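You operate a simulated robot arm through the tools that you are given. There is no shell and no other tool.

The job below is to be done with a simulated two-armed robot. You get a single attempt, and the scene is never put back.

Task
Try the blue sensor on the tester: GOOD tray if it passes, REJECT tray if it shows DEAD.
Fine: window toward the test block; switch on and slide the block up to it; leave both so.

It is judged by the outcome, as a careful person would: the job done as asked, and still so three seconds after it is handed in. It fails if anything else is knocked over, pushed out of place, dropped, spilled or broken.

Robot
Two 7-joint arms with fingered hands on one trunk that stands fixed in place. Base frame: the origin is at the foot of the trunk, x ahead of it, y to its left, z up; the work surface is at about z = 88. Readings come in cm, degrees, newtons and seconds.
The left shoulder is at [7, 17.2, 135.2], the right one opposite. Payload 5 kg a hand.
Tool frame (each hand has its own): the origin (TCP) lies between the finger pads and is the grasp point; the fingertips stand 4.3 cm ahead of it; z points along the fingers, y is the line along which they close. Largest opening 14.4 cm; the body of the gripper starts 5 cm behind the TCP. The gripper is a hand of 5 fingers: y runs from the thumb to the fingers, the wrist lies at [-2.1, -12.4, -22.1] in the tool frame, and closing takes about 1.5 s.
Orientation is that of the tool frame in the base frame, as a unit quaternion [x, y, z, w]. With the fingers straight down and the wrist toward the robot, the tool's x, y and z point along [0, 1, 0], [1, 0, 0] and [0, 0, -1] of the base frame.

Tools
- The arms move only by the tool play_rows. It takes "left_commands", "right_commands" or both (then of equal length, played together; a hand with none holds still); each is a list of rows, each a list of 3 entries, a list of its own where there are three numbers: the shift along the tool's x, y, z in units of 50 mm (1.0 is 50 mm), then the turn, a rotation vector about the tool's x, y, z in units of 8 degrees (1.0 is 8 degrees), then the gripper command, from -1 (shut) to 1 (fully open), values between in proportion. In form: [[[dx, dy, dz], [rx, ry, rz], hand], ...]. A call has 1 to 20 rows; each row shifts and turns the commanded pose from where the row before left it, along the tool's axes as they then stand. A call with a number of a shift or a turn outside -1 to 1 is refused whole. Rows are played at 5 a second. More than 5 cm and 8.6 degrees between two rows, or a gripper value outside its range, and nothing of the call is played. A pose out of reach is approached as far as the arm can. The call stops where the force on the tool passes 50 N (or 10 N more than at its start, if that is more) or the arm is blocked; 0.2 s more then pass. The fingers move at their own pace (about 4.5 cm/s each) and stop on an object; they squeeze with about 33 N. The grip force told is the motor's: it shows also when the fingers shut on nothing. Time passes only in rows, and 0.2 s behind the last, so rows that do not move let the fingers close. It gives the time, the measured TCP pose, the force on the tool (base axes), the opening and the grip force at its end, in the units of the frame above (readings bear some noise), with the torque about the TCP (base axes, N m) and any sound that the robot's microphone picked up, and new pictures: "pictures" is both (left out), scene, wrist or none (wrist: the cameras of the hands that moved).
- Cameras (640 x 400 px; columns grow to the right, rows downward): "scene" is now at [13.41, 2.17, 158.11]; the picture's right is [0.23, -0.97, 0.00], its down [-0.61, -0.14, -0.78] and it looks along [0.76, 0.18, -0.63] (base axes); focal length 313 px, centre (320, 200). "left" rides on the left gripper at [-8.6, -10.9, -16.8] in its tool frame; the picture's right is [-0.80, -0.28, 0.53], its down [0.54, -0.73, 0.42] and it looks along [0.27, 0.63, 0.73] (tool axes); focal length 275 px, centre (320, 200). "right" rides on the right gripper at [8.6, -10.8, -16.8] in its tool frame; the picture's right is [-0.80, 0.28, -0.53], its down [-0.54, -0.73, 0.42] and it looks along [-0.27, 0.63, 0.73] (tool axes); focal length 275 px, centre (320, 200). There is no depth. A picture from a camera that has moved, and an enlarged one, comes with that camera's place and axes in the base frame and with its lens.
- slide_trunk(by): slides the trunk up (or, below 0, down) by that many cm; the arms and the scene camera ride with it, the base frame stays. It gives what a move gives, with no picture.
- hand_shape(shape, hand): the hand has 5 fingers and takes this shape, open, in about a second: jaw (thumb against the fingers, like two jaws); tri (thumb and two fingers); tip (a fingertip pinch); poke (one finger out to press); point (the index stretched); flat (the hand flat); cup (the hand cupped); fist (a fist). The gripper value then closes the fingers along that shape, each until it touches; the sizes above hold for jaw. It gives what a move gives, with no picture.
- turn_head(pan, tilt): turns the head with the scene camera to pan (to the left, within 86 degrees either way) and tilt (down, from -29 to 69), counted from straight ahead of the robot. It gives what a move gives, and a new picture of the scene camera.
- enlarge(camera, box): a new picture of the part [left, top, right, bottom] of that camera's present view, enlarged. It takes no simulated time.
- close_job(): hands the job in; it is judged then, once.

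Nothing tells you positions but the pictures and the camera data. Unless the task says otherwise, let go and move clear before handing in.

The tools are called after "Emit:" as name(argument=value, ...) on one line, values as JSON. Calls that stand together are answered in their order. play_rows: Moves the arms, as the interface text tells. Its arguments: {"type":"object","properties":{"left_commands":{"type":"array","items":{"type":"array"}},"right_commands":{"type":"array","items":{"type":"array"}},"pictures":{"type":"string","enum":["both","scene","wrist","none"]}},"required":[]} The other tools are called the same way: slide_trunk (by) slides the trunk up or down; hand_shape (shape, hand) gives the hand a shape; turn_head (pan, tilt) turns the head that bears the scene camera; enlarge (camera, box) takes an enlarged picture of a part of a camera's view; close_job () hands the job in.

At the start:

```text
clock: 0.0
left_position: [57.65, 48.6, 125.52]
left_orientation: [0.706, 0.708, 0.0, 0.0]
left_force: [-0.5, 0.5, 0.2]
left_ft_torque: [-0.02, -0.02, 0.02]
left_finger_gap: 14.36
left_finger_force: 0.0
left_shape: jaw
right_position: [81.53, -9.5, 124.96]
right_orientation: [0.707, 0.708, 0.0, 0.001]
right_force: [0.4, -1.4, 0.1]
right_ft_torque: [-0.04, 0.0, -0.04]
right_finger_gap: 14.33
right_finger_force: 0.1
right_shape: jaw
trunk travel left (down, up): [-45.0, 49.0]
head pan, tilt: [13.1, 39.1]
```

scene: 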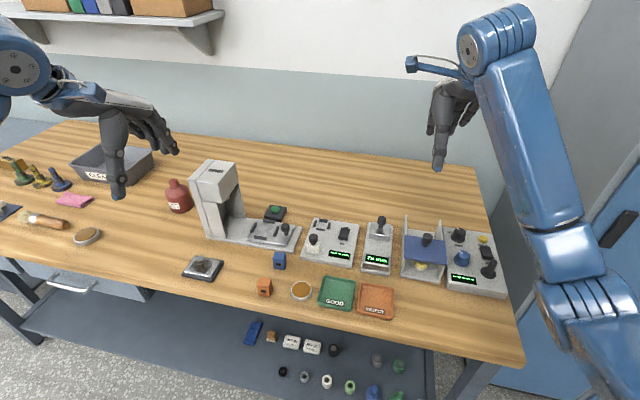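
right: 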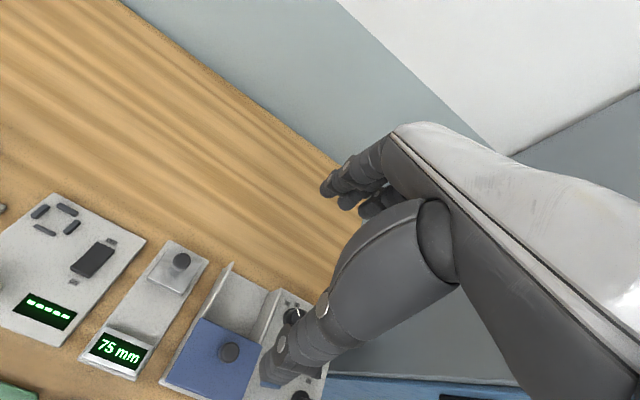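
left: 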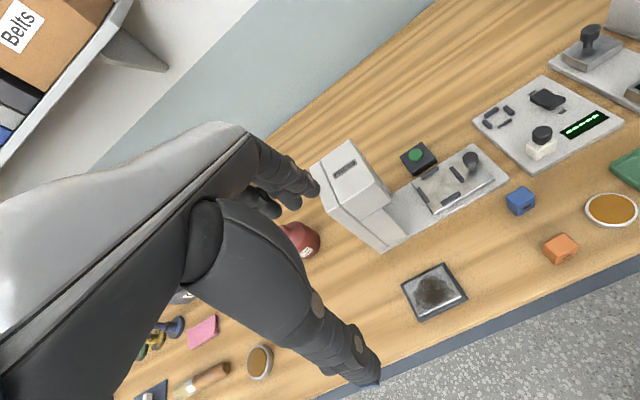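

I see a bench with a press-like machine, a tester plate with a display, a gauge, a covered box, another tester plate, GOOD (green) and REJECT (orange) trays, and a blue and an orange small block. I'll look closer at each before moving.

Emit:
enlarge(camera="scene", box=[180, 200, 340, 320])

Emit:
enlarge(camera="scene", box=[290, 200, 410, 290])

Emit:
enlarge(camera="scene", box=[390, 210, 520, 310])

Emit:
enlarge(camera="left", box=[400, 60, 640, 280])

```text
3.33 times, centred on (260, 260) of scene
camera zoom: at [13.41, 2.17, 158.11], right [0.23, -0.97, 0.0], down [-0.61, -0.14, -0.78], along [0.76, 0.18, -0.63], focal length 1042 px, centre (520, 0)
```

zoom: 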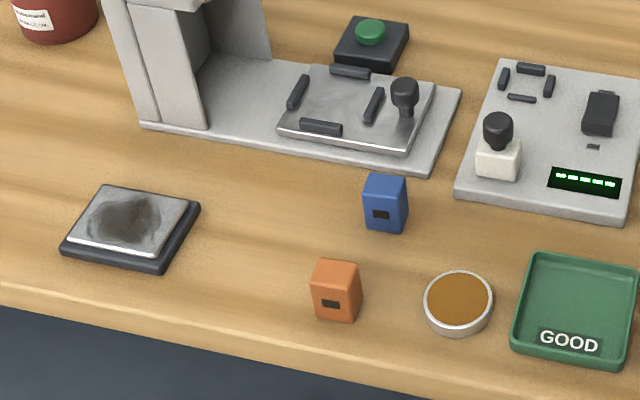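

```text
4.44 times, centred on (350, 245) of scene
camera zoom: at [13.41, 2.17, 158.11], right [0.23, -0.97, 0.0], down [-0.61, -0.14, -0.78], along [0.76, 0.18, -0.63], focal length 1390 px, centre (187, 0)
```

zoom: 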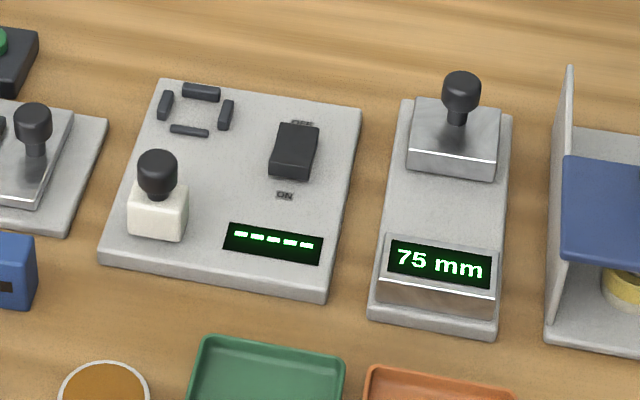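

```text
4.00 times, centred on (455, 260) of scene
camera zoom: at [13.41, 2.17, 158.11], right [0.23, -0.97, 0.0], down [-0.61, -0.14, -0.78], along [0.76, 0.18, -0.63], focal length 1250 px, centre (-220, -40)
```

zoom: 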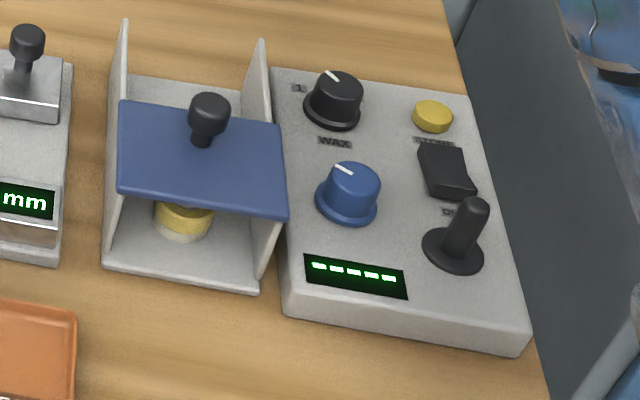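

```text
1.82 times, centred on (520, 170) of left
camera zoom: at [46.81, 39.97, 142.12], right [-0.28, -0.8, -0.53], down [-0.73, 0.54, -0.42], along [0.63, 0.27, -0.73], focal length 500 px, centre (-44, 254)
```

zoom: 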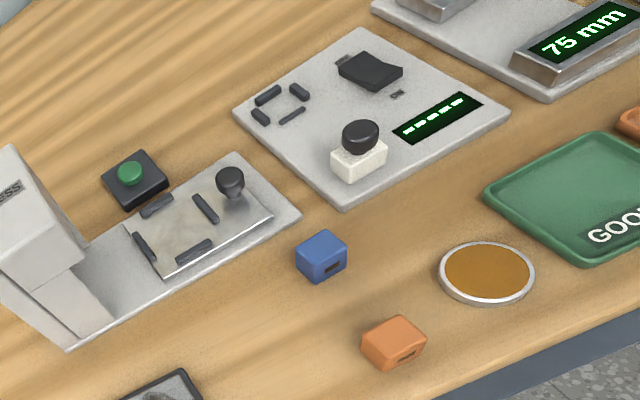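

The tester plate (nest of four bars, rocker switch, display, white test block with black knob) looks axis-aligned at about x 70–86, y 6–21. The blue sensor is near (66, 26), its window facing the robot. I'll zoom further for exact sizes.

Emit:
enlarge(camera="scene", box=[264, 240, 296, 260])

Emit:
enlarge(camera="scene", box=[310, 215, 342, 235])

Emit:
enlarge(camera="scene", box=[300, 230, 348, 260])

Emit:
enlarge(camera="scene", box=[332, 220, 372, 245])

Emit:
enlarge(camera="scene", box=[310, 265, 406, 325])

```text
16.00 times, centred on (280, 250) of scene
camera zoom: at [13.41, 2.17, 158.11], right [0.23, -0.97, 0.0], down [-0.61, -0.14, -0.78], along [0.76, 0.18, -0.63], focal length 5002 px, centre (960, -600)
```

zoom: 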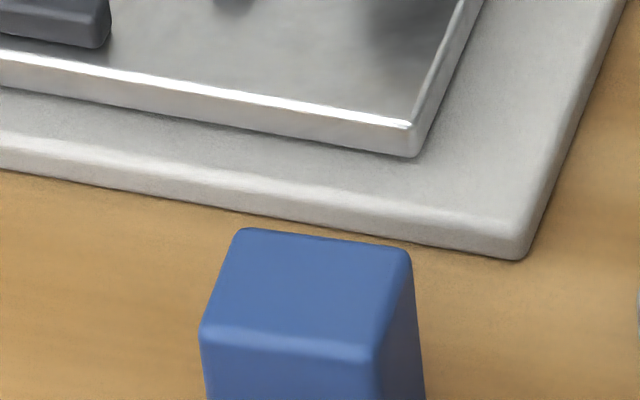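

```text
16.00 times, centred on (326, 225) of scene
camera zoom: at [13.41, 2.17, 158.11], right [0.23, -0.97, 0.0], down [-0.61, -0.14, -0.78], along [0.76, 0.18, -0.63], focal length 5002 px, centre (224, -200)
```

zoom: 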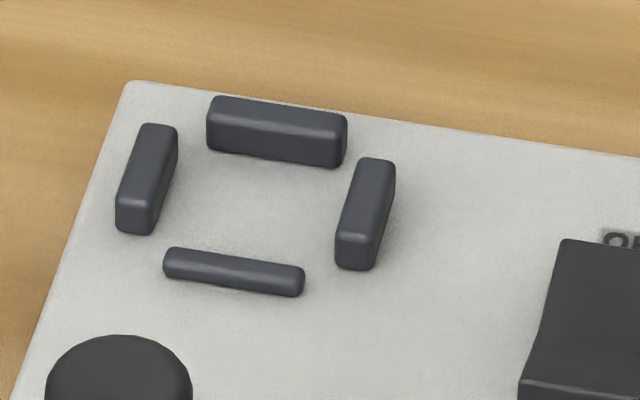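

```text
13.33 times, centred on (324, 245) of scene
camera zoom: at [13.41, 2.17, 158.11], right [0.23, -0.97, 0.0], down [-0.61, -0.14, -0.78], along [0.76, 0.18, -0.63], focal length 4168 px, centre (267, -400)
```

zoom: 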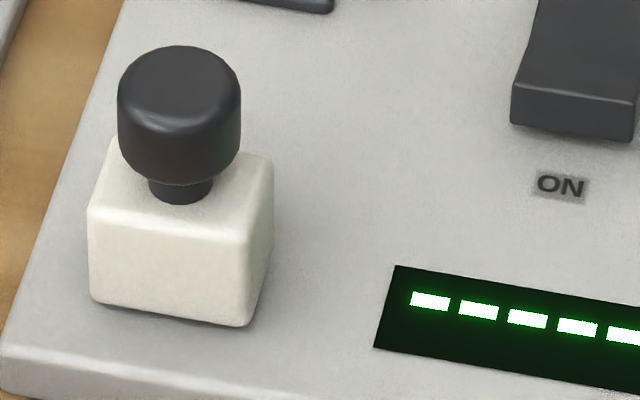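

```text
16.00 times, centred on (352, 232) of scene
camera zoom: at [13.41, 2.17, 158.11], right [0.23, -0.97, 0.0], down [-0.61, -0.14, -0.78], along [0.76, 0.18, -0.63], focal length 5002 px, centre (-192, -320)
```

zoom: 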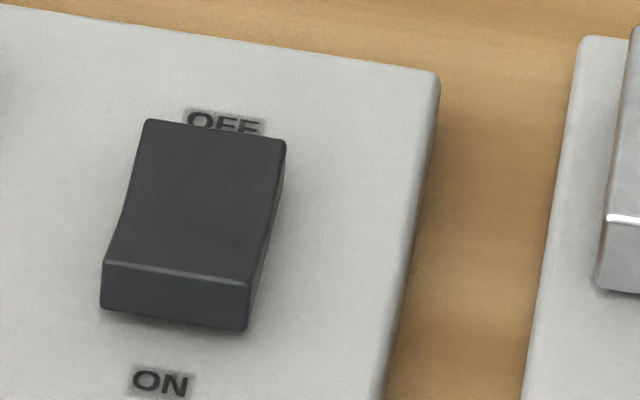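

```text
6.67 times, centred on (358, 295) of scene
camera zoom: at [13.41, 2.17, 158.11], right [0.23, -0.97, 0.0], down [-0.61, -0.14, -0.78], along [0.76, 0.18, -0.63], focal length 2084 px, centre (67, -433)
```

zoom: 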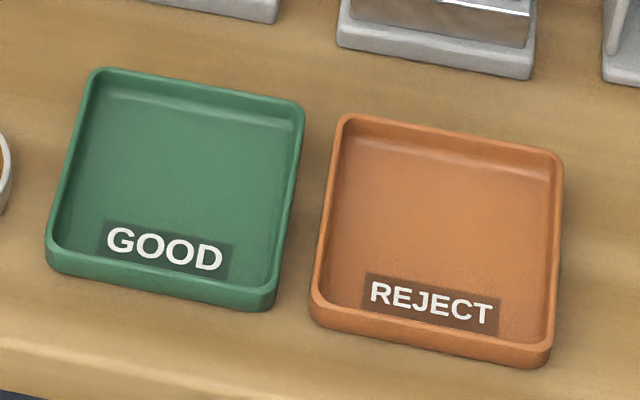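

The sensor measures about 2.4 × 3.0 × 4 cm, with its window facing −x. The nest is centred near (83.2, 17.8), the test block near (72.6, 17.9), and the rocker's ON end near (79.3, 10.3). Before choosing a grasp I'll look at how the left hand's fingers close in the air.

Emit:
hand_shape(shape="tri", hand="left")

Emit:
turn_head(pan=40, tilt=35)

Emit:
play_rows(left_commands=[[[0, 0, 0], [0, 0, 0], -0.6], [[0, 0, 0], [0, 0, 0], -0.6], [[0, 0, 0], [0, 0, 0], -0.6], [[0, 0, 0], [0, 0, 0], -0.6], [[0, 0, 0], [0, 0, 0], -0.6], [[0, 0, 0], [0, 0, 0], -0.6], [[0, 0, 0], [0, 0, 0], -0.6], [[0, 0, 0], [0, 0, 0], -0.6]], pictures="both")

```text
clock: 0.9
left_position: [57.62, 48.61, 125.39]
left_orientation: [0.707, 0.707, 0.0, 0.0]
left_force: [0.1, 0.0, 1.1]
left_ft_torque: [-0.01, 0.0, -0.02]
left_finger_gap: 14.34
left_finger_force: 0.1
left_shape: tri
right_position: [81.62, -9.62, 124.78]
right_orientation: [0.707, 0.708, 0.0, -0.001]
right_force: [0.4, -0.6, -0.3]
right_ft_torque: [0.04, 0.0, -0.02]
right_finger_gap: 14.34
right_finger_force: 0.0
right_shape: jaw
trunk travel left (down, up): [-45.0, 49.0]
head pan, tilt: [13.1, 39.1]
```

```text
clock: 1.8
left_position: [57.7, 48.58, 125.44]
left_orientation: [0.707, 0.707, 0.0, 0.001]
left_force: [-1.0, 0.5, -0.5]
left_ft_torque: [-0.02, 0.03, -0.01]
left_finger_gap: 14.36
left_finger_force: 0.1
left_shape: tri
right_position: [81.67, -9.53, 124.84]
right_orientation: [0.707, 0.707, 0.0, 0.0]
right_force: [-0.5, -0.1, 0.1]
right_ft_torque: [0.03, -0.03, 0.0]
right_finger_gap: 14.39
right_finger_force: 0.1
right_shape: jaw
trunk travel left (down, up): [-45.0, 49.0]
head pan, tilt: [40.0, 35.0]
camera scene: at [11.82, 5.88, 158.72], right [0.64, -0.77, 0.0], down [-0.44, -0.37, -0.82], along [0.63, 0.53, -0.57], focal length 313 px, centre (320, 200)
```

scene: 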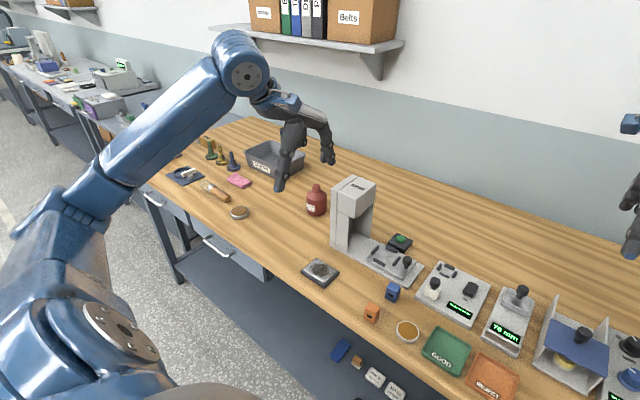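

```text
clock: 3.6
left_position: [57.65, 48.5, 125.43]
left_orientation: [0.707, 0.707, 0.0, -0.001]
left_force: [0.1, -0.6, 0.4]
left_ft_torque: [0.0, 0.0, 0.04]
left_finger_gap: 2.91
left_finger_force: 0.0
left_shape: tri
right_position: [81.67, -9.65, 124.83]
right_orientation: [0.706, 0.708, 0.0, 0.0]
right_force: [-0.5, -0.1, 0.0]
right_ft_torque: [0.01, 0.02, -0.03]
right_finger_gap: 14.36
right_finger_force: 0.0
right_shape: jaw
trunk travel left (down, up): [-45.0, 49.0]
head pan, tilt: [40.0, 35.0]
camera scene: at [11.82, 5.89, 158.72], right [0.64, -0.77, 0.0], down [-0.44, -0.37, -0.82], along [0.63, 0.53, -0.57], focal length 313 px, centre (320, 200)
camera left: at [46.81, 39.97, 142.12], right [-0.28, -0.8, -0.53], down [-0.73, 0.54, -0.42], along [0.63, 0.27, -0.73], focal length 275 px, centre (320, 200)
```

scene: 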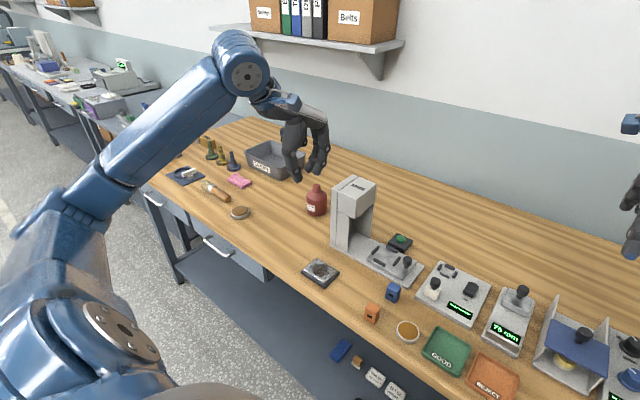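
left: 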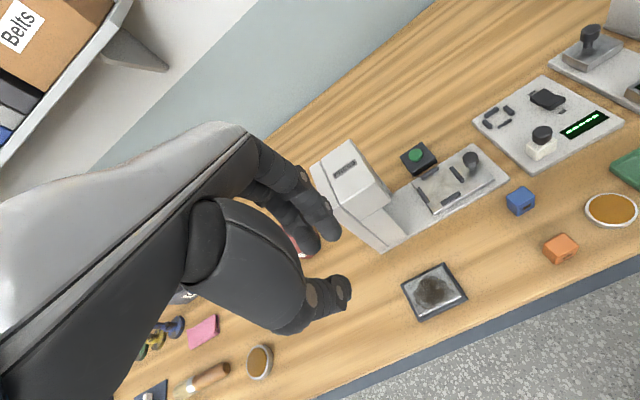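

Emit:
enlarge(camera="scene", box=[248, 80, 344, 190])

Emit:
enlarge(camera="left", box=[180, 120, 380, 340])

```text
3.64 times, centred on (296, 135) of scene
camera zoom: at [11.82, 5.89, 158.72], right [0.64, -0.77, 0.0], down [-0.44, -0.37, -0.82], along [0.63, 0.53, -0.57], focal length 1137 px, centre (407, 436)
```

zoom: 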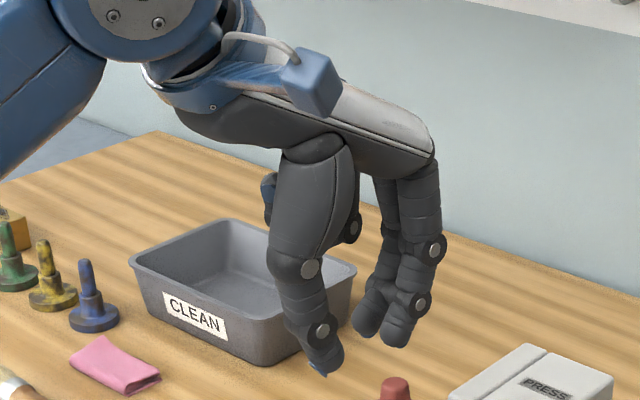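

```text
1.82 times, centred on (280, 230) of left
camera zoom: at [46.81, 39.97, 142.12], right [-0.28, -0.8, -0.53], down [-0.73, 0.54, -0.42], along [0.63, 0.27, -0.73], focal length 500 px, centre (393, 146)
```

zoom: 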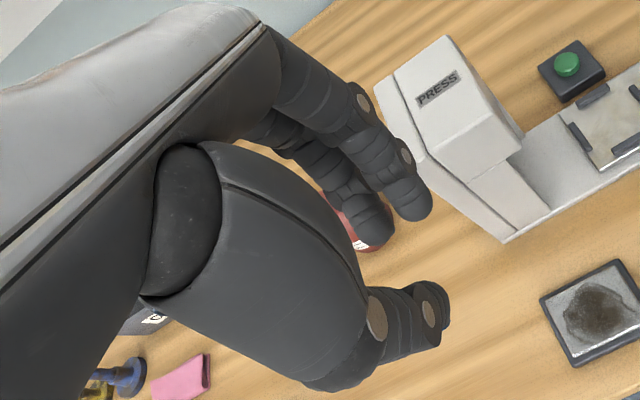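

Tri shape gives a thumb-against-two-fingers pinch, with the tips about 4.3 cm ahead of the TCP. That suits the small sensor, so I'll move the left hand above it with the fingers partly open and check alignment.

Emit:
turn_head(pan=18, tilt=42)

Emit:
play_rows(left_commands=[[[-0.5625, 0.219, 0.3], [0, 0, 0], -0.1], [[-0.5625, 0.219, 0.3], [0, 0, 0], -0.1], [[-0.5625, 0.219, 0.3], [0, 0, 0], -0.1], [[-0.5625, 0.219, 0.3], [0, 0, 0], -0.1], [[-0.5625, 0.219, 0.3], [0, 0, 0], -0.1], [[-0.5625, 0.219, 0.3], [0, 0, 0], -0.1], [[-0.5625, 0.219, 0.3], [0, 0, 0], -0.1], [[-0.5625, 0.219, 0.3], [0, 0, 0], -0.1], [[0, 0, 0], [0, 0, 0], -0.1], [[0, 0, 0], [0, 0, 0], -0.1]], pictures="both")

```text
clock: 4.5
left_position: [57.68, 48.51, 125.41]
left_orientation: [0.707, 0.707, 0.0, -0.001]
left_force: [0.4, -0.2, -0.2]
left_ft_torque: [0.01, -0.01, -0.01]
left_finger_gap: 2.89
left_finger_force: 0.1
left_shape: tri
right_position: [81.66, -9.57, 124.94]
right_orientation: [0.706, 0.708, 0.0, 0.0]
right_force: [0.0, 0.0, -0.1]
right_ft_torque: [-0.03, 0.02, 0.04]
right_finger_gap: 14.36
right_finger_force: 0.0
right_shape: jaw
trunk travel left (down, up): [-45.0, 49.0]
head pan, tilt: [18.0, 42.0]
camera scene: at [13.02, 2.82, 157.68], right [0.31, -0.95, 0.0], down [-0.64, -0.21, -0.74], along [0.71, 0.23, -0.67], focal length 313 px, centre (320, 200)
```

scene: 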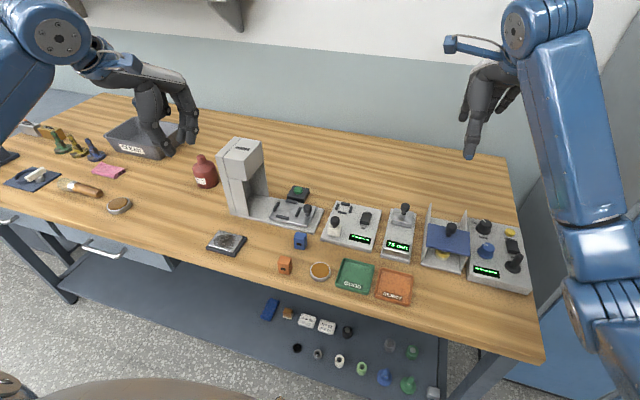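

```text
clock: 6.7
left_position: [66.58, 26.19, 113.64]
left_orientation: [0.707, 0.707, 0.001, 0.0]
left_force: [-0.2, -0.6, -0.5]
left_ft_torque: [0.01, 0.0, 0.04]
left_finger_gap: 6.45
left_finger_force: 0.1
left_shape: tri
right_position: [81.59, -9.57, 124.86]
right_orientation: [0.707, 0.708, 0.001, 0.0]
right_force: [-0.3, -0.7, 0.7]
right_ft_torque: [-0.02, 0.0, -0.01]
right_finger_gap: 14.35
right_finger_force: 0.1
right_shape: jaw
trunk travel left (down, up): [-45.0, 49.0]
head pan, tilt: [18.0, 42.0]
camera scene: at [13.04, 2.78, 157.67], right [0.31, -0.95, 0.0], down [-0.64, -0.21, -0.74], along [0.71, 0.23, -0.67], focal length 313 px, centre (320, 200)
camera left: at [55.7, 17.72, 130.3], right [-0.28, -0.8, -0.53], down [-0.73, 0.54, -0.42], along [0.63, 0.27, -0.73], focal length 275 px, centre (320, 200)
```

scene: 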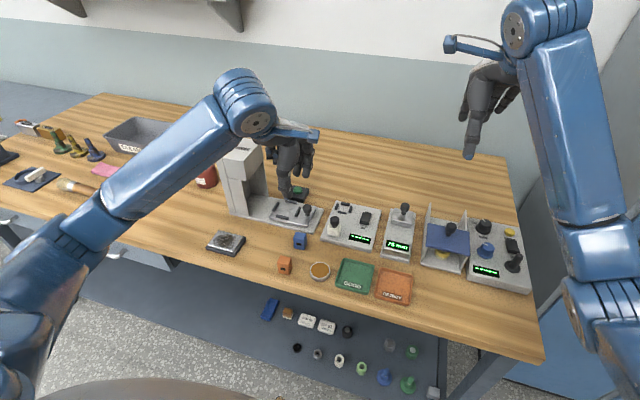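
left: 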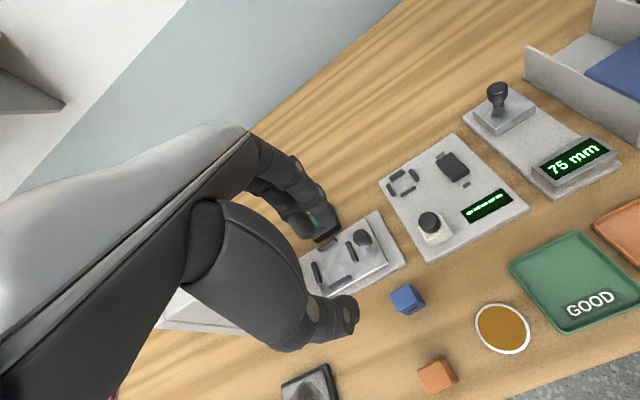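

The left hand is above the sensor at (66.6, 26.2, 113.6). I'll use this second viewpoint to cross-check the positions of the sensor, nest, block and switch.

Emit:
enlarge(camera="left", box=[376, 276, 440, 316])

Emit:
enlarge(camera="left", box=[376, 130, 536, 270])

Emit:
enlarge(camera="scene", box=[284, 228, 316, 252])

Emit:
enlarge(camera="scene", box=[250, 120, 330, 180])

```text
10.00 times, centred on (408, 296) of left
camera zoom: at [55.7, 17.72, 130.3], right [-0.28, -0.8, -0.53], down [-0.73, 0.54, -0.42], along [0.63, 0.27, -0.73], focal length 2753 px, centre (-560, -760)
```

zoom: 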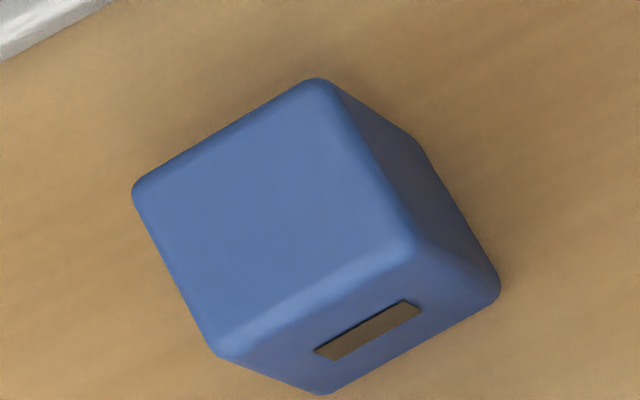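

```text
2.86 times, centred on (456, 200) of left
camera zoom: at [55.7, 17.72, 130.3], right [-0.28, -0.8, -0.53], down [-0.73, 0.54, -0.42], along [0.63, 0.27, -0.73], focal length 786 px, centre (-69, 200)
```

zoom: 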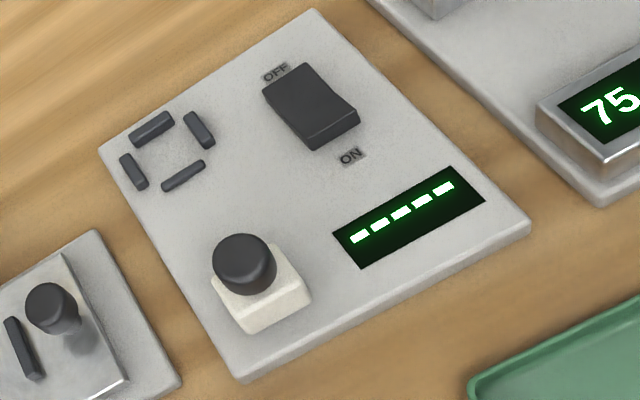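

```text
16.00 times, centred on (300, 240) of scene
camera zoom: at [13.04, 2.78, 157.67], right [0.31, -0.95, 0.0], down [-0.64, -0.21, -0.74], along [0.71, 0.23, -0.67], focal length 5002 px, centre (640, -440)
```

zoom: 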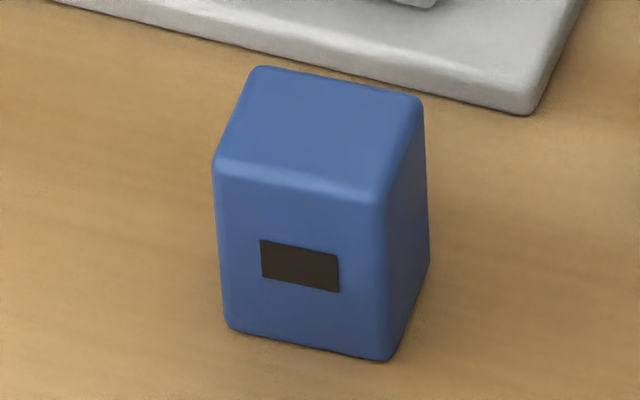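

```text
6.67 times, centred on (290, 150) of scene
camera zoom: at [13.04, 2.78, 157.67], right [0.31, -0.95, 0.0], down [-0.64, -0.21, -0.74], along [0.71, 0.23, -0.67], focal length 2084 px, centre (520, 533)
```

zoom: 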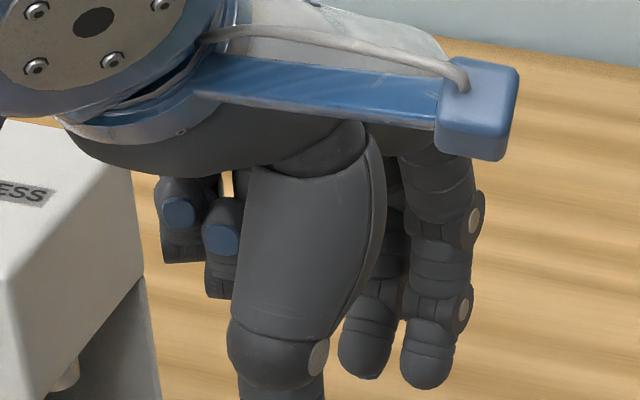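

Both views agree: the sensor is centred near (66.25, 25.9), 4.2 cm tall, with its window on the −x face. I'll descend to just above it and check before going down around it.

Emit:
play_rows(left_commands=[[[-0.02, -0.02, 0.52], [0, 0, 0], -0.1], [[-0.02, -0.02, 0.52], [0, 0, 0], -0.1], [[0, 0, 0.52], [0, 0, 0], -0.1], [[0, 0, 0.52], [0, 0, 0], -0.1], [[0, 0, 0.52], [0, 0, 0], -0.1], [[0, 0, 0.5], [0, 0, 0], -0.1], [[0, 0, 0], [0, 0, 0], -0.1]], pictures="both")

Emit:
enlarge(camera="scene", box=[260, 190, 340, 260])

Emit:
enlarge(camera="left", box=[180, 120, 420, 340])

```text
clock: 8.3
left_position: [66.28, 25.96, 97.84]
left_orientation: [0.707, 0.707, 0.0, 0.0]
left_force: [-0.6, 0.0, -0.8]
left_ft_torque: [0.02, 0.01, -0.03]
left_finger_gap: 6.46
left_finger_force: 0.1
left_shape: tri
right_position: [81.55, -9.53, 124.95]
right_orientation: [0.706, 0.708, 0.0, 0.0]
right_force: [0.2, 0.7, -1.2]
right_ft_torque: [-0.02, 0.0, -0.03]
right_finger_gap: 14.35
right_finger_force: 0.0
right_shape: jaw
trunk travel left (down, up): [-45.0, 49.0]
head pan, tilt: [18.0, 42.0]
camera scene: at [13.02, 2.79, 157.68], right [0.31, -0.95, 0.0], down [-0.64, -0.21, -0.74], along [0.71, 0.23, -0.67], focal length 313 px, centre (320, 200)
camera left: at [55.34, 17.39, 114.57], right [-0.28, -0.8, -0.53], down [-0.73, 0.54, -0.42], along [0.63, 0.27, -0.73], focal length 275 px, centre (320, 200)
```

scene: 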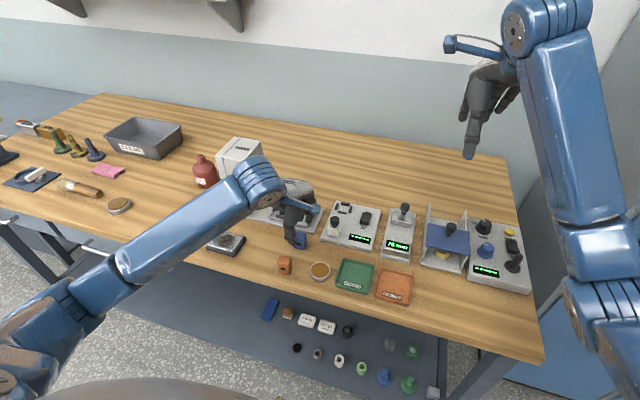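
left: 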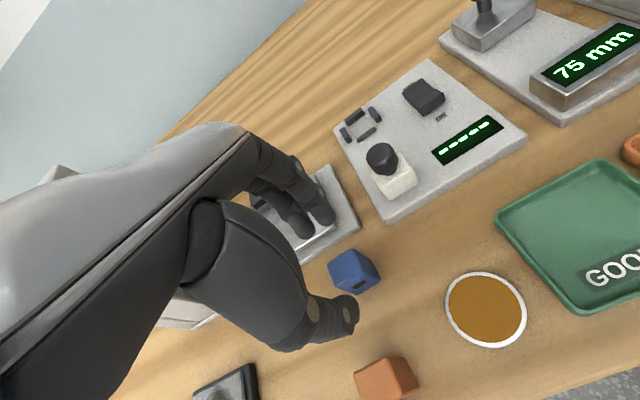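

```text
5.71 times, centred on (300, 225) of scene
camera zoom: at [13.02, 2.79, 157.68], right [0.31, -0.95, 0.0], down [-0.64, -0.21, -0.74], along [0.71, 0.23, -0.67], focal length 1786 px, centre (434, 57)
```

zoom: 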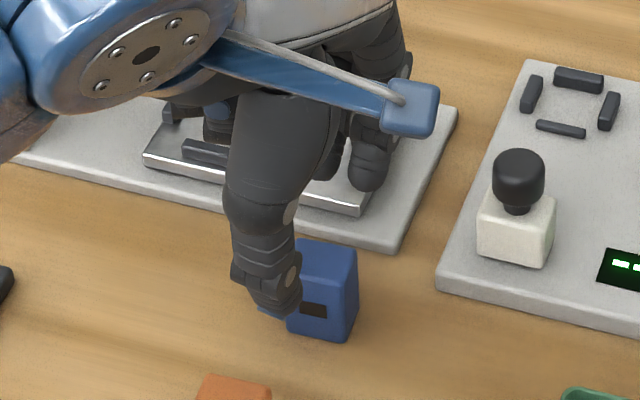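

```text
1.82 times, centred on (300, 230) of left
camera zoom: at [55.34, 17.39, 114.57], right [-0.28, -0.8, -0.53], down [-0.73, 0.54, -0.42], along [0.63, 0.27, -0.73], focal length 500 px, centre (356, 146)
```

zoom: 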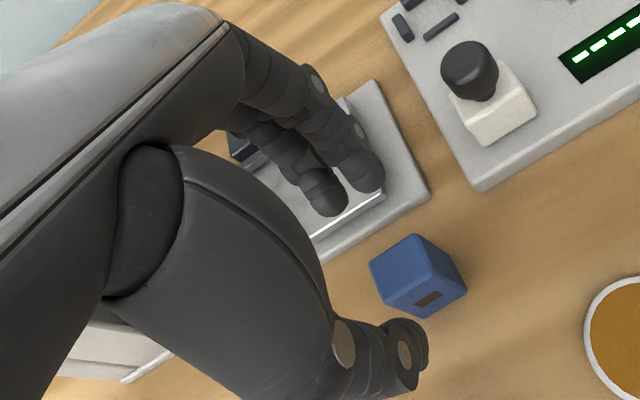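

The fingers' middle joints extend to about x = 74–75 near the press fixture's knob at (75.8, 27.3, top 95). I'll narrow the opening to about 4.4 cm and shift the hand 0.5 cm toward the robot before descending.

Emit:
play_rows(left_commands=[[[0, -0.05, 0], [0, 0, 0], -0.37], [[0, -0.05, 0], [0, 0, 0], -0.37], [[0, 0, 0], [0, 0, 0], -0.37], [[0, 0, 0], [0, 0, 0], -0.37], [[0, 0, 0], [0, 0, 0], -0.37]], pictures="none")

Emit:
enlarge(camera="scene", box=[270, 190, 334, 250])

Emit:
enlarge(camera="left", box=[220, 120, 420, 340])

```text
clock: 9.5
left_position: [65.74, 25.96, 97.99]
left_orientation: [0.706, 0.708, 0.0, 0.0]
left_force: [0.5, 0.2, 0.6]
left_ft_torque: [0.01, 0.02, 0.0]
left_finger_gap: 4.56
left_finger_force: 0.1
left_shape: tri
right_position: [81.65, -9.51, 124.91]
right_orientation: [0.707, 0.707, 0.0, 0.0]
right_force: [-0.1, -0.5, -0.2]
right_ft_torque: [0.01, 0.0, -0.01]
right_finger_gap: 14.37
right_finger_force: 0.0
right_shape: jaw
trunk travel left (down, up): [-45.0, 49.0]
head pan, tilt: [18.0, 42.0]
```

```text
6.67 times, centred on (302, 220) of scene
camera zoom: at [13.02, 2.8, 157.67], right [0.31, -0.95, 0.0], down [-0.64, -0.21, -0.74], along [0.71, 0.23, -0.67], focal length 2084 px, centre (440, 67)
```

zoom: 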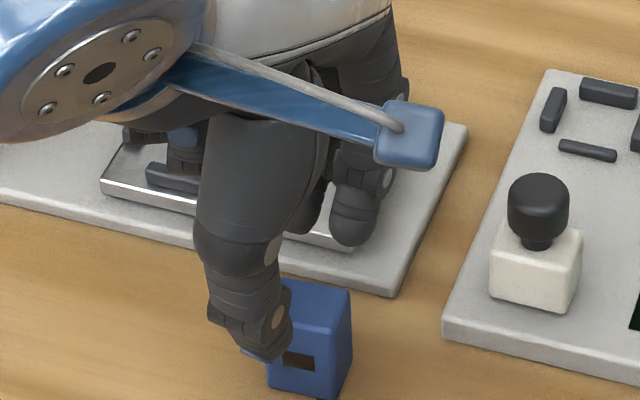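

```text
1.82 times, centred on (320, 230) of left
camera zoom: at [54.87, 17.32, 114.66], right [-0.28, -0.8, -0.53], down [-0.73, 0.54, -0.42], along [0.63, 0.27, -0.73], focal length 500 px, centre (320, 146)
```

zoom: 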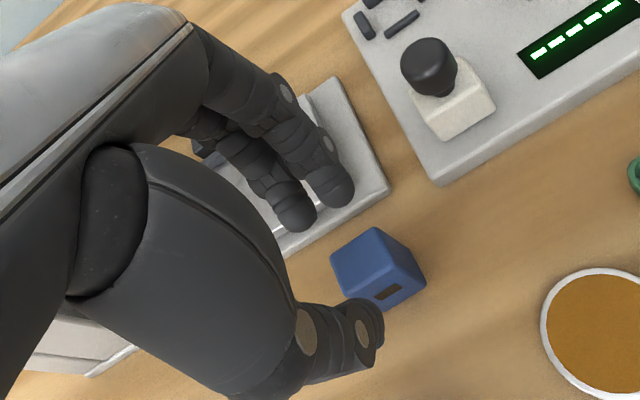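

The fingers straddle the sensor, with index and middle behind it and the thumb in front. I'll descend 3.6 cm and check before closing.

Emit:
play_rows(left_commands=[[[0, 0, 0.25], [0, 0, 0], -0.37], [[0, 0, 0.24], [0, 0, 0], -0.37], [[0, 0, 0.24], [0, 0, 0], -0.37], [[0, 0, 0], [0, 0, 0], -0.37]], pictures="none")

Emit:
enlarge(camera="scene", box=[270, 200, 334, 260])

Emit:
enlarge(camera="left", box=[220, 120, 420, 340])

```text
clock: 10.5
left_position: [65.81, 25.86, 94.34]
left_orientation: [0.707, 0.707, 0.0, 0.0]
left_force: [0.2, 0.4, 0.5]
left_ft_torque: [0.0, 0.02, 0.02]
left_finger_gap: 4.58
left_finger_force: 0.1
left_shape: tri
right_position: [81.55, -9.56, 124.84]
right_orientation: [0.707, 0.707, 0.001, -0.001]
right_force: [-0.1, -0.6, 0.7]
right_ft_torque: [-0.02, -0.03, -0.02]
right_finger_gap: 14.36
right_finger_force: 0.1
right_shape: jaw
trunk travel left (down, up): [-45.0, 49.0]
head pan, tilt: [18.0, 42.0]
```

```text
6.67 times, centred on (302, 230) of scene
camera zoom: at [13.02, 2.8, 157.67], right [0.31, -0.95, 0.0], down [-0.64, -0.21, -0.74], along [0.71, 0.23, -0.67], focal length 2084 px, centre (440, 0)
```

zoom: 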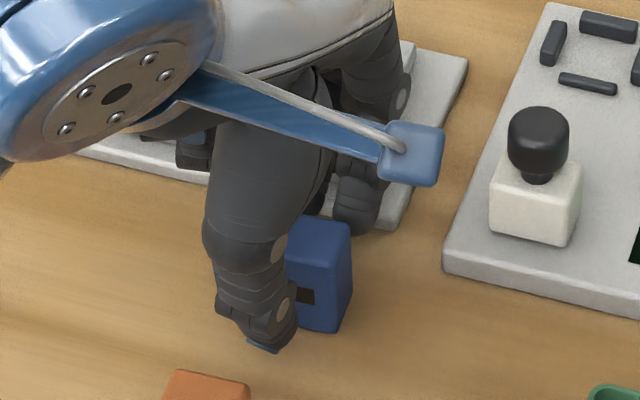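

```text
1.82 times, centred on (320, 230) of left
camera zoom: at [54.91, 17.3, 111.12], right [-0.28, -0.8, -0.53], down [-0.73, 0.54, -0.42], along [0.63, 0.27, -0.73], focal length 500 px, centre (320, 146)
```

zoom: 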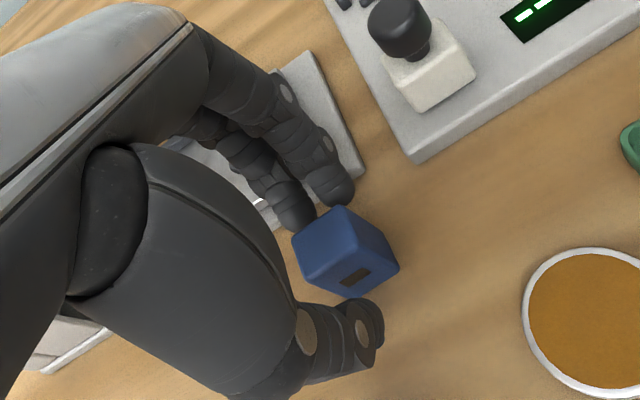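

The sensor is well placed between the fingers, with nothing touching. Closing now.

Emit:
play_rows(left_commands=[[[0, 0, 0], [0, 0, 0], -0.5], [[0, 0, 0], [0, 0, 0], -0.6], [[0, 0, 0], [0, 0, 0], -0.7], [[0, 0, 0], [0, 0, 0], -0.8], [[0, 0, 0], [0, 0, 0], -0.9], [[0, 0, 0], [0, 0, 0], -1], [[0, 0, 0], [0, 0, 0], -1], [[0, 0, 0], [0, 0, 0], -1]], pictures="none")

Emit:
enlarge(camera="scene", box=[270, 200, 334, 260])

Emit:
enlarge(camera="left", box=[220, 120, 420, 340])

```text
clock: 12.3
left_position: [65.66, 25.91, 94.43]
left_orientation: [0.707, 0.708, 0.0, 0.0]
left_force: [-0.3, 0.2, 0.5]
left_ft_torque: [-0.01, 0.0, -0.01]
left_finger_gap: 2.13
left_finger_force: 32.4
left_shape: tri
right_position: [81.59, -9.46, 124.83]
right_orientation: [0.706, 0.708, 0.0, 0.0]
right_force: [-0.2, 0.0, -0.1]
right_ft_torque: [0.03, 0.0, 0.02]
right_finger_gap: 14.34
right_finger_force: 0.1
right_shape: jaw
trunk travel left (down, up): [-45.0, 49.0]
head pan, tilt: [18.0, 42.0]
```

```text
6.67 times, centred on (302, 230) of scene
camera zoom: at [13.03, 2.8, 157.67], right [0.31, -0.95, 0.0], down [-0.64, -0.21, -0.74], along [0.71, 0.23, -0.67], focal length 2084 px, centre (440, 0)
```

zoom: 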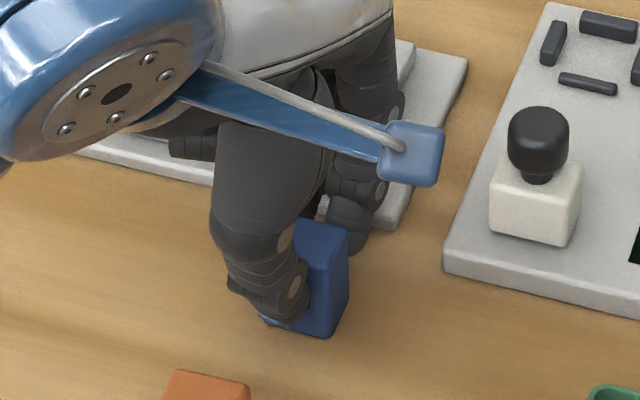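

```text
1.82 times, centred on (320, 230) of left
camera zoom: at [54.91, 17.31, 111.12], right [-0.28, -0.8, -0.53], down [-0.73, 0.54, -0.42], along [0.63, 0.27, -0.73], focal length 500 px, centre (320, 146)
```

zoom: 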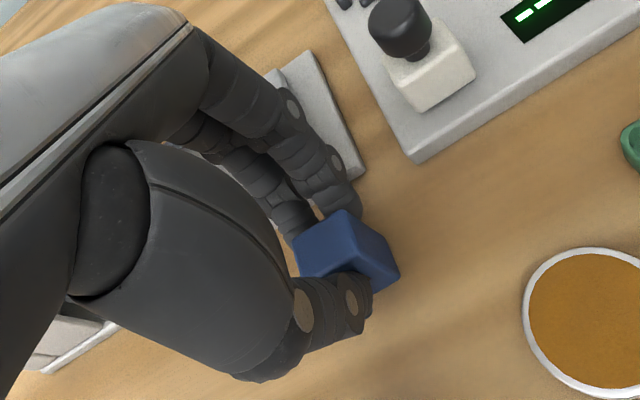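

The sensor is gripped (gap 2.1, 32 N). Lifting straight up and checking that it stays upright.

Emit:
play_rows(left_commands=[[[0, 0, -0.2], [0, 0, 0], -1], [[0, 0, -0.4], [0, 0, 0], -1], [[0, 0, -0.6], [0, 0, 0], -1], [[0, 0, -0.6], [0, 0, 0], -1], [[0, 0, -0.6], [0, 0, 0], -1], [[0, 0, 0], [0, 0, 0], -1]], pictures="none")

Emit:
enlarge(camera="scene", box=[260, 180, 340, 250])

Emit:
enlarge(camera="left", box=[220, 120, 420, 340])

```text
clock: 13.7
left_position: [65.68, 25.78, 106.17]
left_orientation: [0.707, 0.707, 0.001, 0.0]
left_force: [-0.5, -0.4, 0.6]
left_ft_torque: [0.0, 0.0, 0.01]
left_finger_gap: 2.06
left_finger_force: 32.7
left_shape: tri
right_position: [81.61, -9.62, 124.86]
right_orientation: [0.707, 0.708, 0.001, 0.001]
right_force: [-0.9, 0.9, -0.7]
right_ft_torque: [0.03, -0.01, -0.01]
right_finger_gap: 14.35
right_finger_force: 0.0
right_shape: jaw
trunk travel left (down, up): [-45.0, 49.0]
head pan, tilt: [18.0, 42.0]
```

```text
5.71 times, centred on (300, 215) of scene
camera zoom: at [13.03, 2.83, 157.67], right [0.31, -0.95, 0.0], down [-0.64, -0.21, -0.74], along [0.71, 0.23, -0.67], focal length 1786 px, centre (434, 114)
```

zoom: 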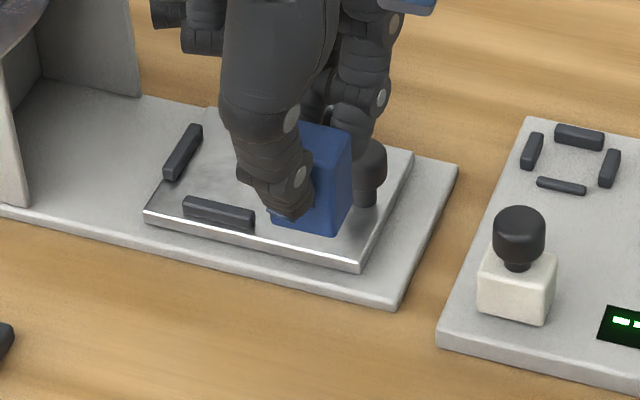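

```text
1.82 times, centred on (320, 230) of left
camera zoom: at [54.95, 17.17, 122.89], right [-0.28, -0.8, -0.53], down [-0.73, 0.54, -0.42], along [0.63, 0.27, -0.73], focal length 500 px, centre (320, 146)
```

zoom: 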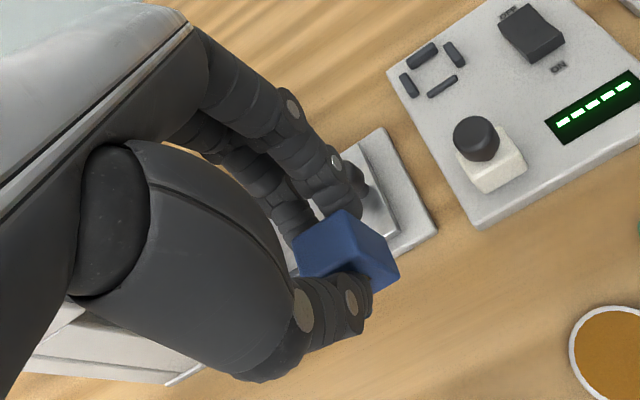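

The sensor is held upright and firm. I'll carry it at this height to above the nest, putting the TCP at about (82.75, 17.8), and check alignment there.

Emit:
play_rows(left_commands=[[[-0.268, 0.568, 0], [0, 0, 0], -1], [[-0.268, 0.568, 0], [0, 0, 0], -1], [[-0.268, 0.568, 0], [0, 0, 0], -1], [[-0.268, 0.568, 0], [0, 0, 0], -1], [[-0.268, 0.568, 0], [0, 0, 0], -1], [[-0.268, 0.568, 0], [0, 0, 0], -1], [[0, 0, 0.4], [0, 0, 0], -1], [[0, 0, 0.4], [0, 0, 0], -1], [[0, 0, 0], [0, 0, 0], -1]], pictures="both")

Emit:
enlarge(camera="scene", box=[310, 170, 390, 240])

Emit:
enlarge(camera="left", box=[220, 160, 420, 340])

```text
clock: 15.7
left_position: [82.78, 17.7, 102.31]
left_orientation: [0.708, 0.707, 0.001, 0.0]
left_force: [0.8, -0.3, 0.1]
left_ft_torque: [0.02, -0.03, 0.0]
left_finger_gap: 2.08
left_finger_force: 33.1
left_shape: tri
right_position: [81.59, -9.55, 124.82]
right_orientation: [0.706, 0.708, 0.0, 0.0]
right_force: [-0.3, 0.5, -0.7]
right_ft_torque: [0.05, 0.0, -0.01]
right_finger_gap: 14.34
right_finger_force: 0.1
right_shape: jaw
trunk travel left (down, up): [-45.0, 49.0]
head pan, tilt: [18.0, 42.0]
camera scene: at [13.05, 2.76, 157.67], right [0.31, -0.95, 0.0], down [-0.64, -0.21, -0.74], along [0.71, 0.23, -0.67], focal length 313 px, centre (320, 200)
camera left: at [71.93, 9.17, 119.04], right [-0.28, -0.8, -0.53], down [-0.73, 0.54, -0.42], along [0.63, 0.27, -0.73], focal length 275 px, centre (320, 200)
```

scene: 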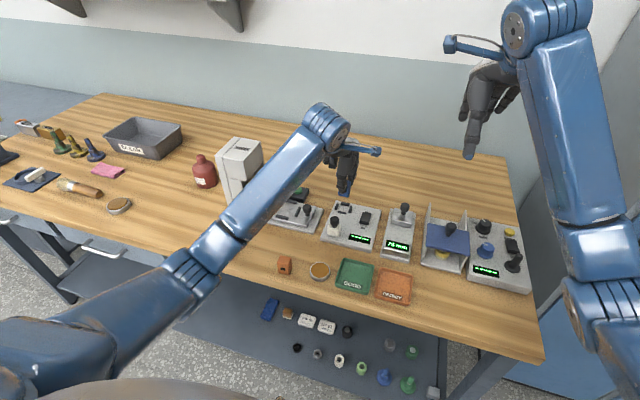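
left: 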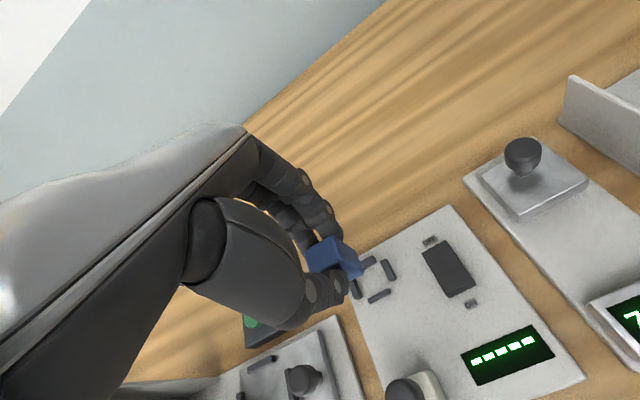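

```text
5.71 times, centred on (350, 205) of scene
camera zoom: at [13.05, 2.76, 157.67], right [0.31, -0.95, 0.0], down [-0.64, -0.21, -0.74], along [0.71, 0.23, -0.67], focal length 1786 px, centre (149, 171)
```

zoom: 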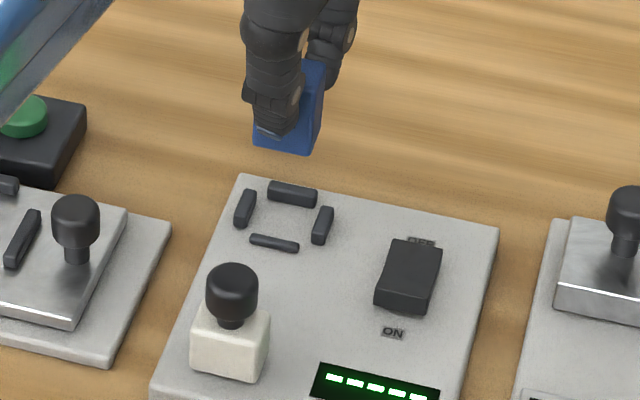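

```text
2.22 times, centred on (320, 250) of left
camera zoom: at [71.93, 9.17, 119.04], right [-0.28, -0.8, -0.53], down [-0.73, 0.54, -0.42], along [0.63, 0.27, -0.73], focal length 612 px, centre (320, 89)
```

zoom: 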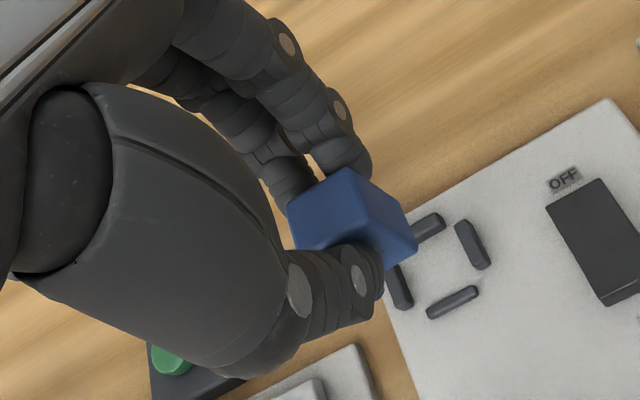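

The sensor hangs just above and behind the nest in the picture. I'll zoom in to compute the exact offset between them.

Emit:
enlarge(camera="scene", box=[346, 180, 378, 200])

Emit:
enlarge(camera="scene", box=[346, 198, 378, 218])

Emit:
enlarge(camera="left", box=[300, 220, 396, 310])

```text
16.00 times, centred on (362, 190) of scene
camera zoom: at [13.05, 2.76, 157.67], right [0.31, -0.95, 0.0], down [-0.64, -0.21, -0.74], along [0.71, 0.23, -0.67], focal length 5002 px, centre (-352, 360)
```

zoom: 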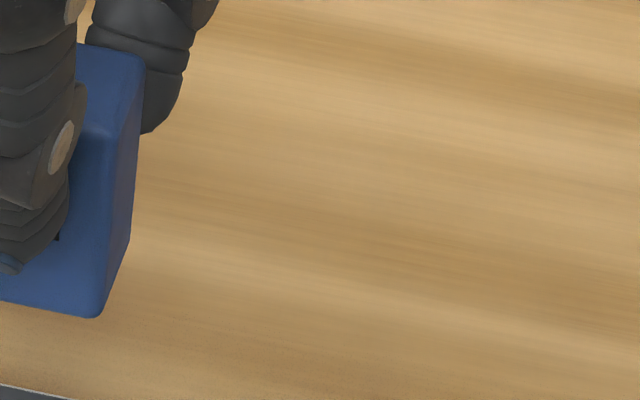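

```text
16.00 times, centred on (362, 208) of scene
camera zoom: at [13.05, 2.76, 157.67], right [0.31, -0.95, 0.0], down [-0.64, -0.21, -0.74], along [0.71, 0.23, -0.67], focal length 5002 px, centre (-352, 72)
```

zoom: 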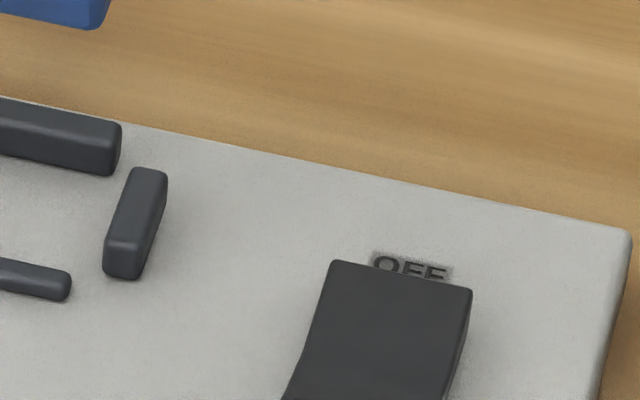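

```text
4.44 times, centred on (348, 265) of left
camera zoom: at [71.93, 9.17, 119.04], right [-0.28, -0.8, -0.53], down [-0.73, 0.54, -0.42], along [0.63, 0.27, -0.73], focal length 1224 px, centre (196, -89)
```

zoom: 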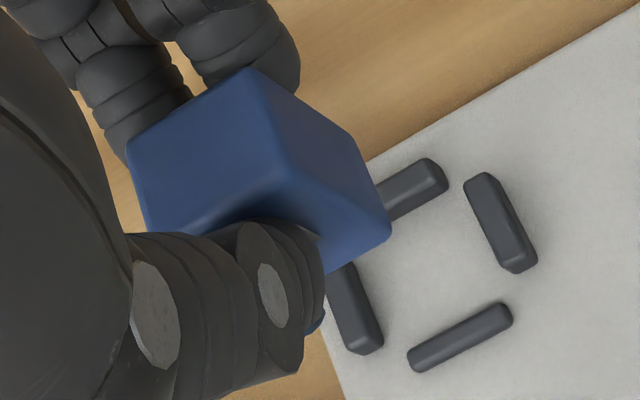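

I need the zoom windows shifted left to capture the whole sensor base and the nest.

Emit:
enlarge(camera="scene", box=[328, 182, 360, 202])

Emit:
enlarge(camera="scene", box=[328, 198, 360, 218])

```text
16.00 times, centred on (344, 192) of scene
camera zoom: at [13.05, 2.76, 157.67], right [0.31, -0.95, 0.0], down [-0.64, -0.21, -0.74], along [0.71, 0.23, -0.67], focal length 5002 px, centre (-64, 328)
```

zoom: 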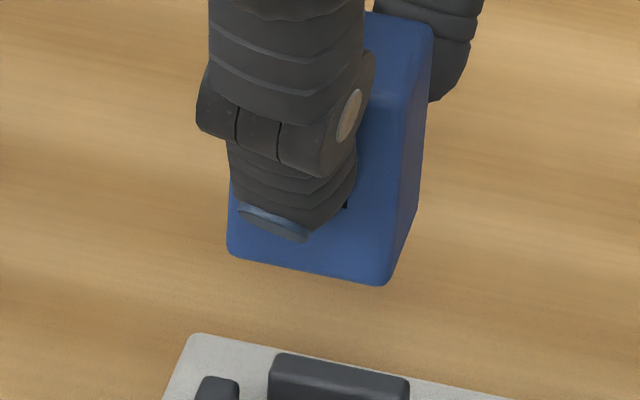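

```text
16.00 times, centred on (344, 208) of scene
camera zoom: at [13.05, 2.76, 157.67], right [0.31, -0.95, 0.0], down [-0.64, -0.21, -0.74], along [0.71, 0.23, -0.67], focal length 5002 px, centre (-64, 72)
```

zoom: 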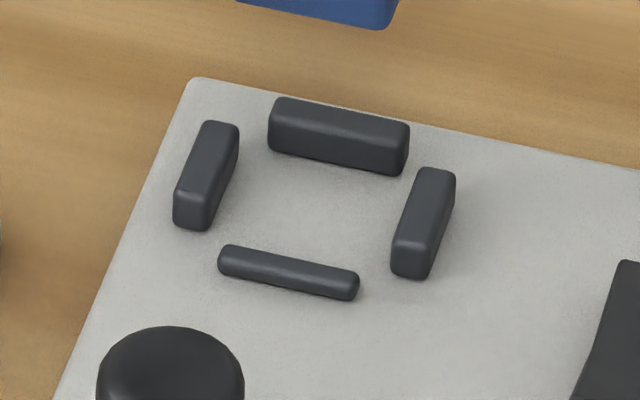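

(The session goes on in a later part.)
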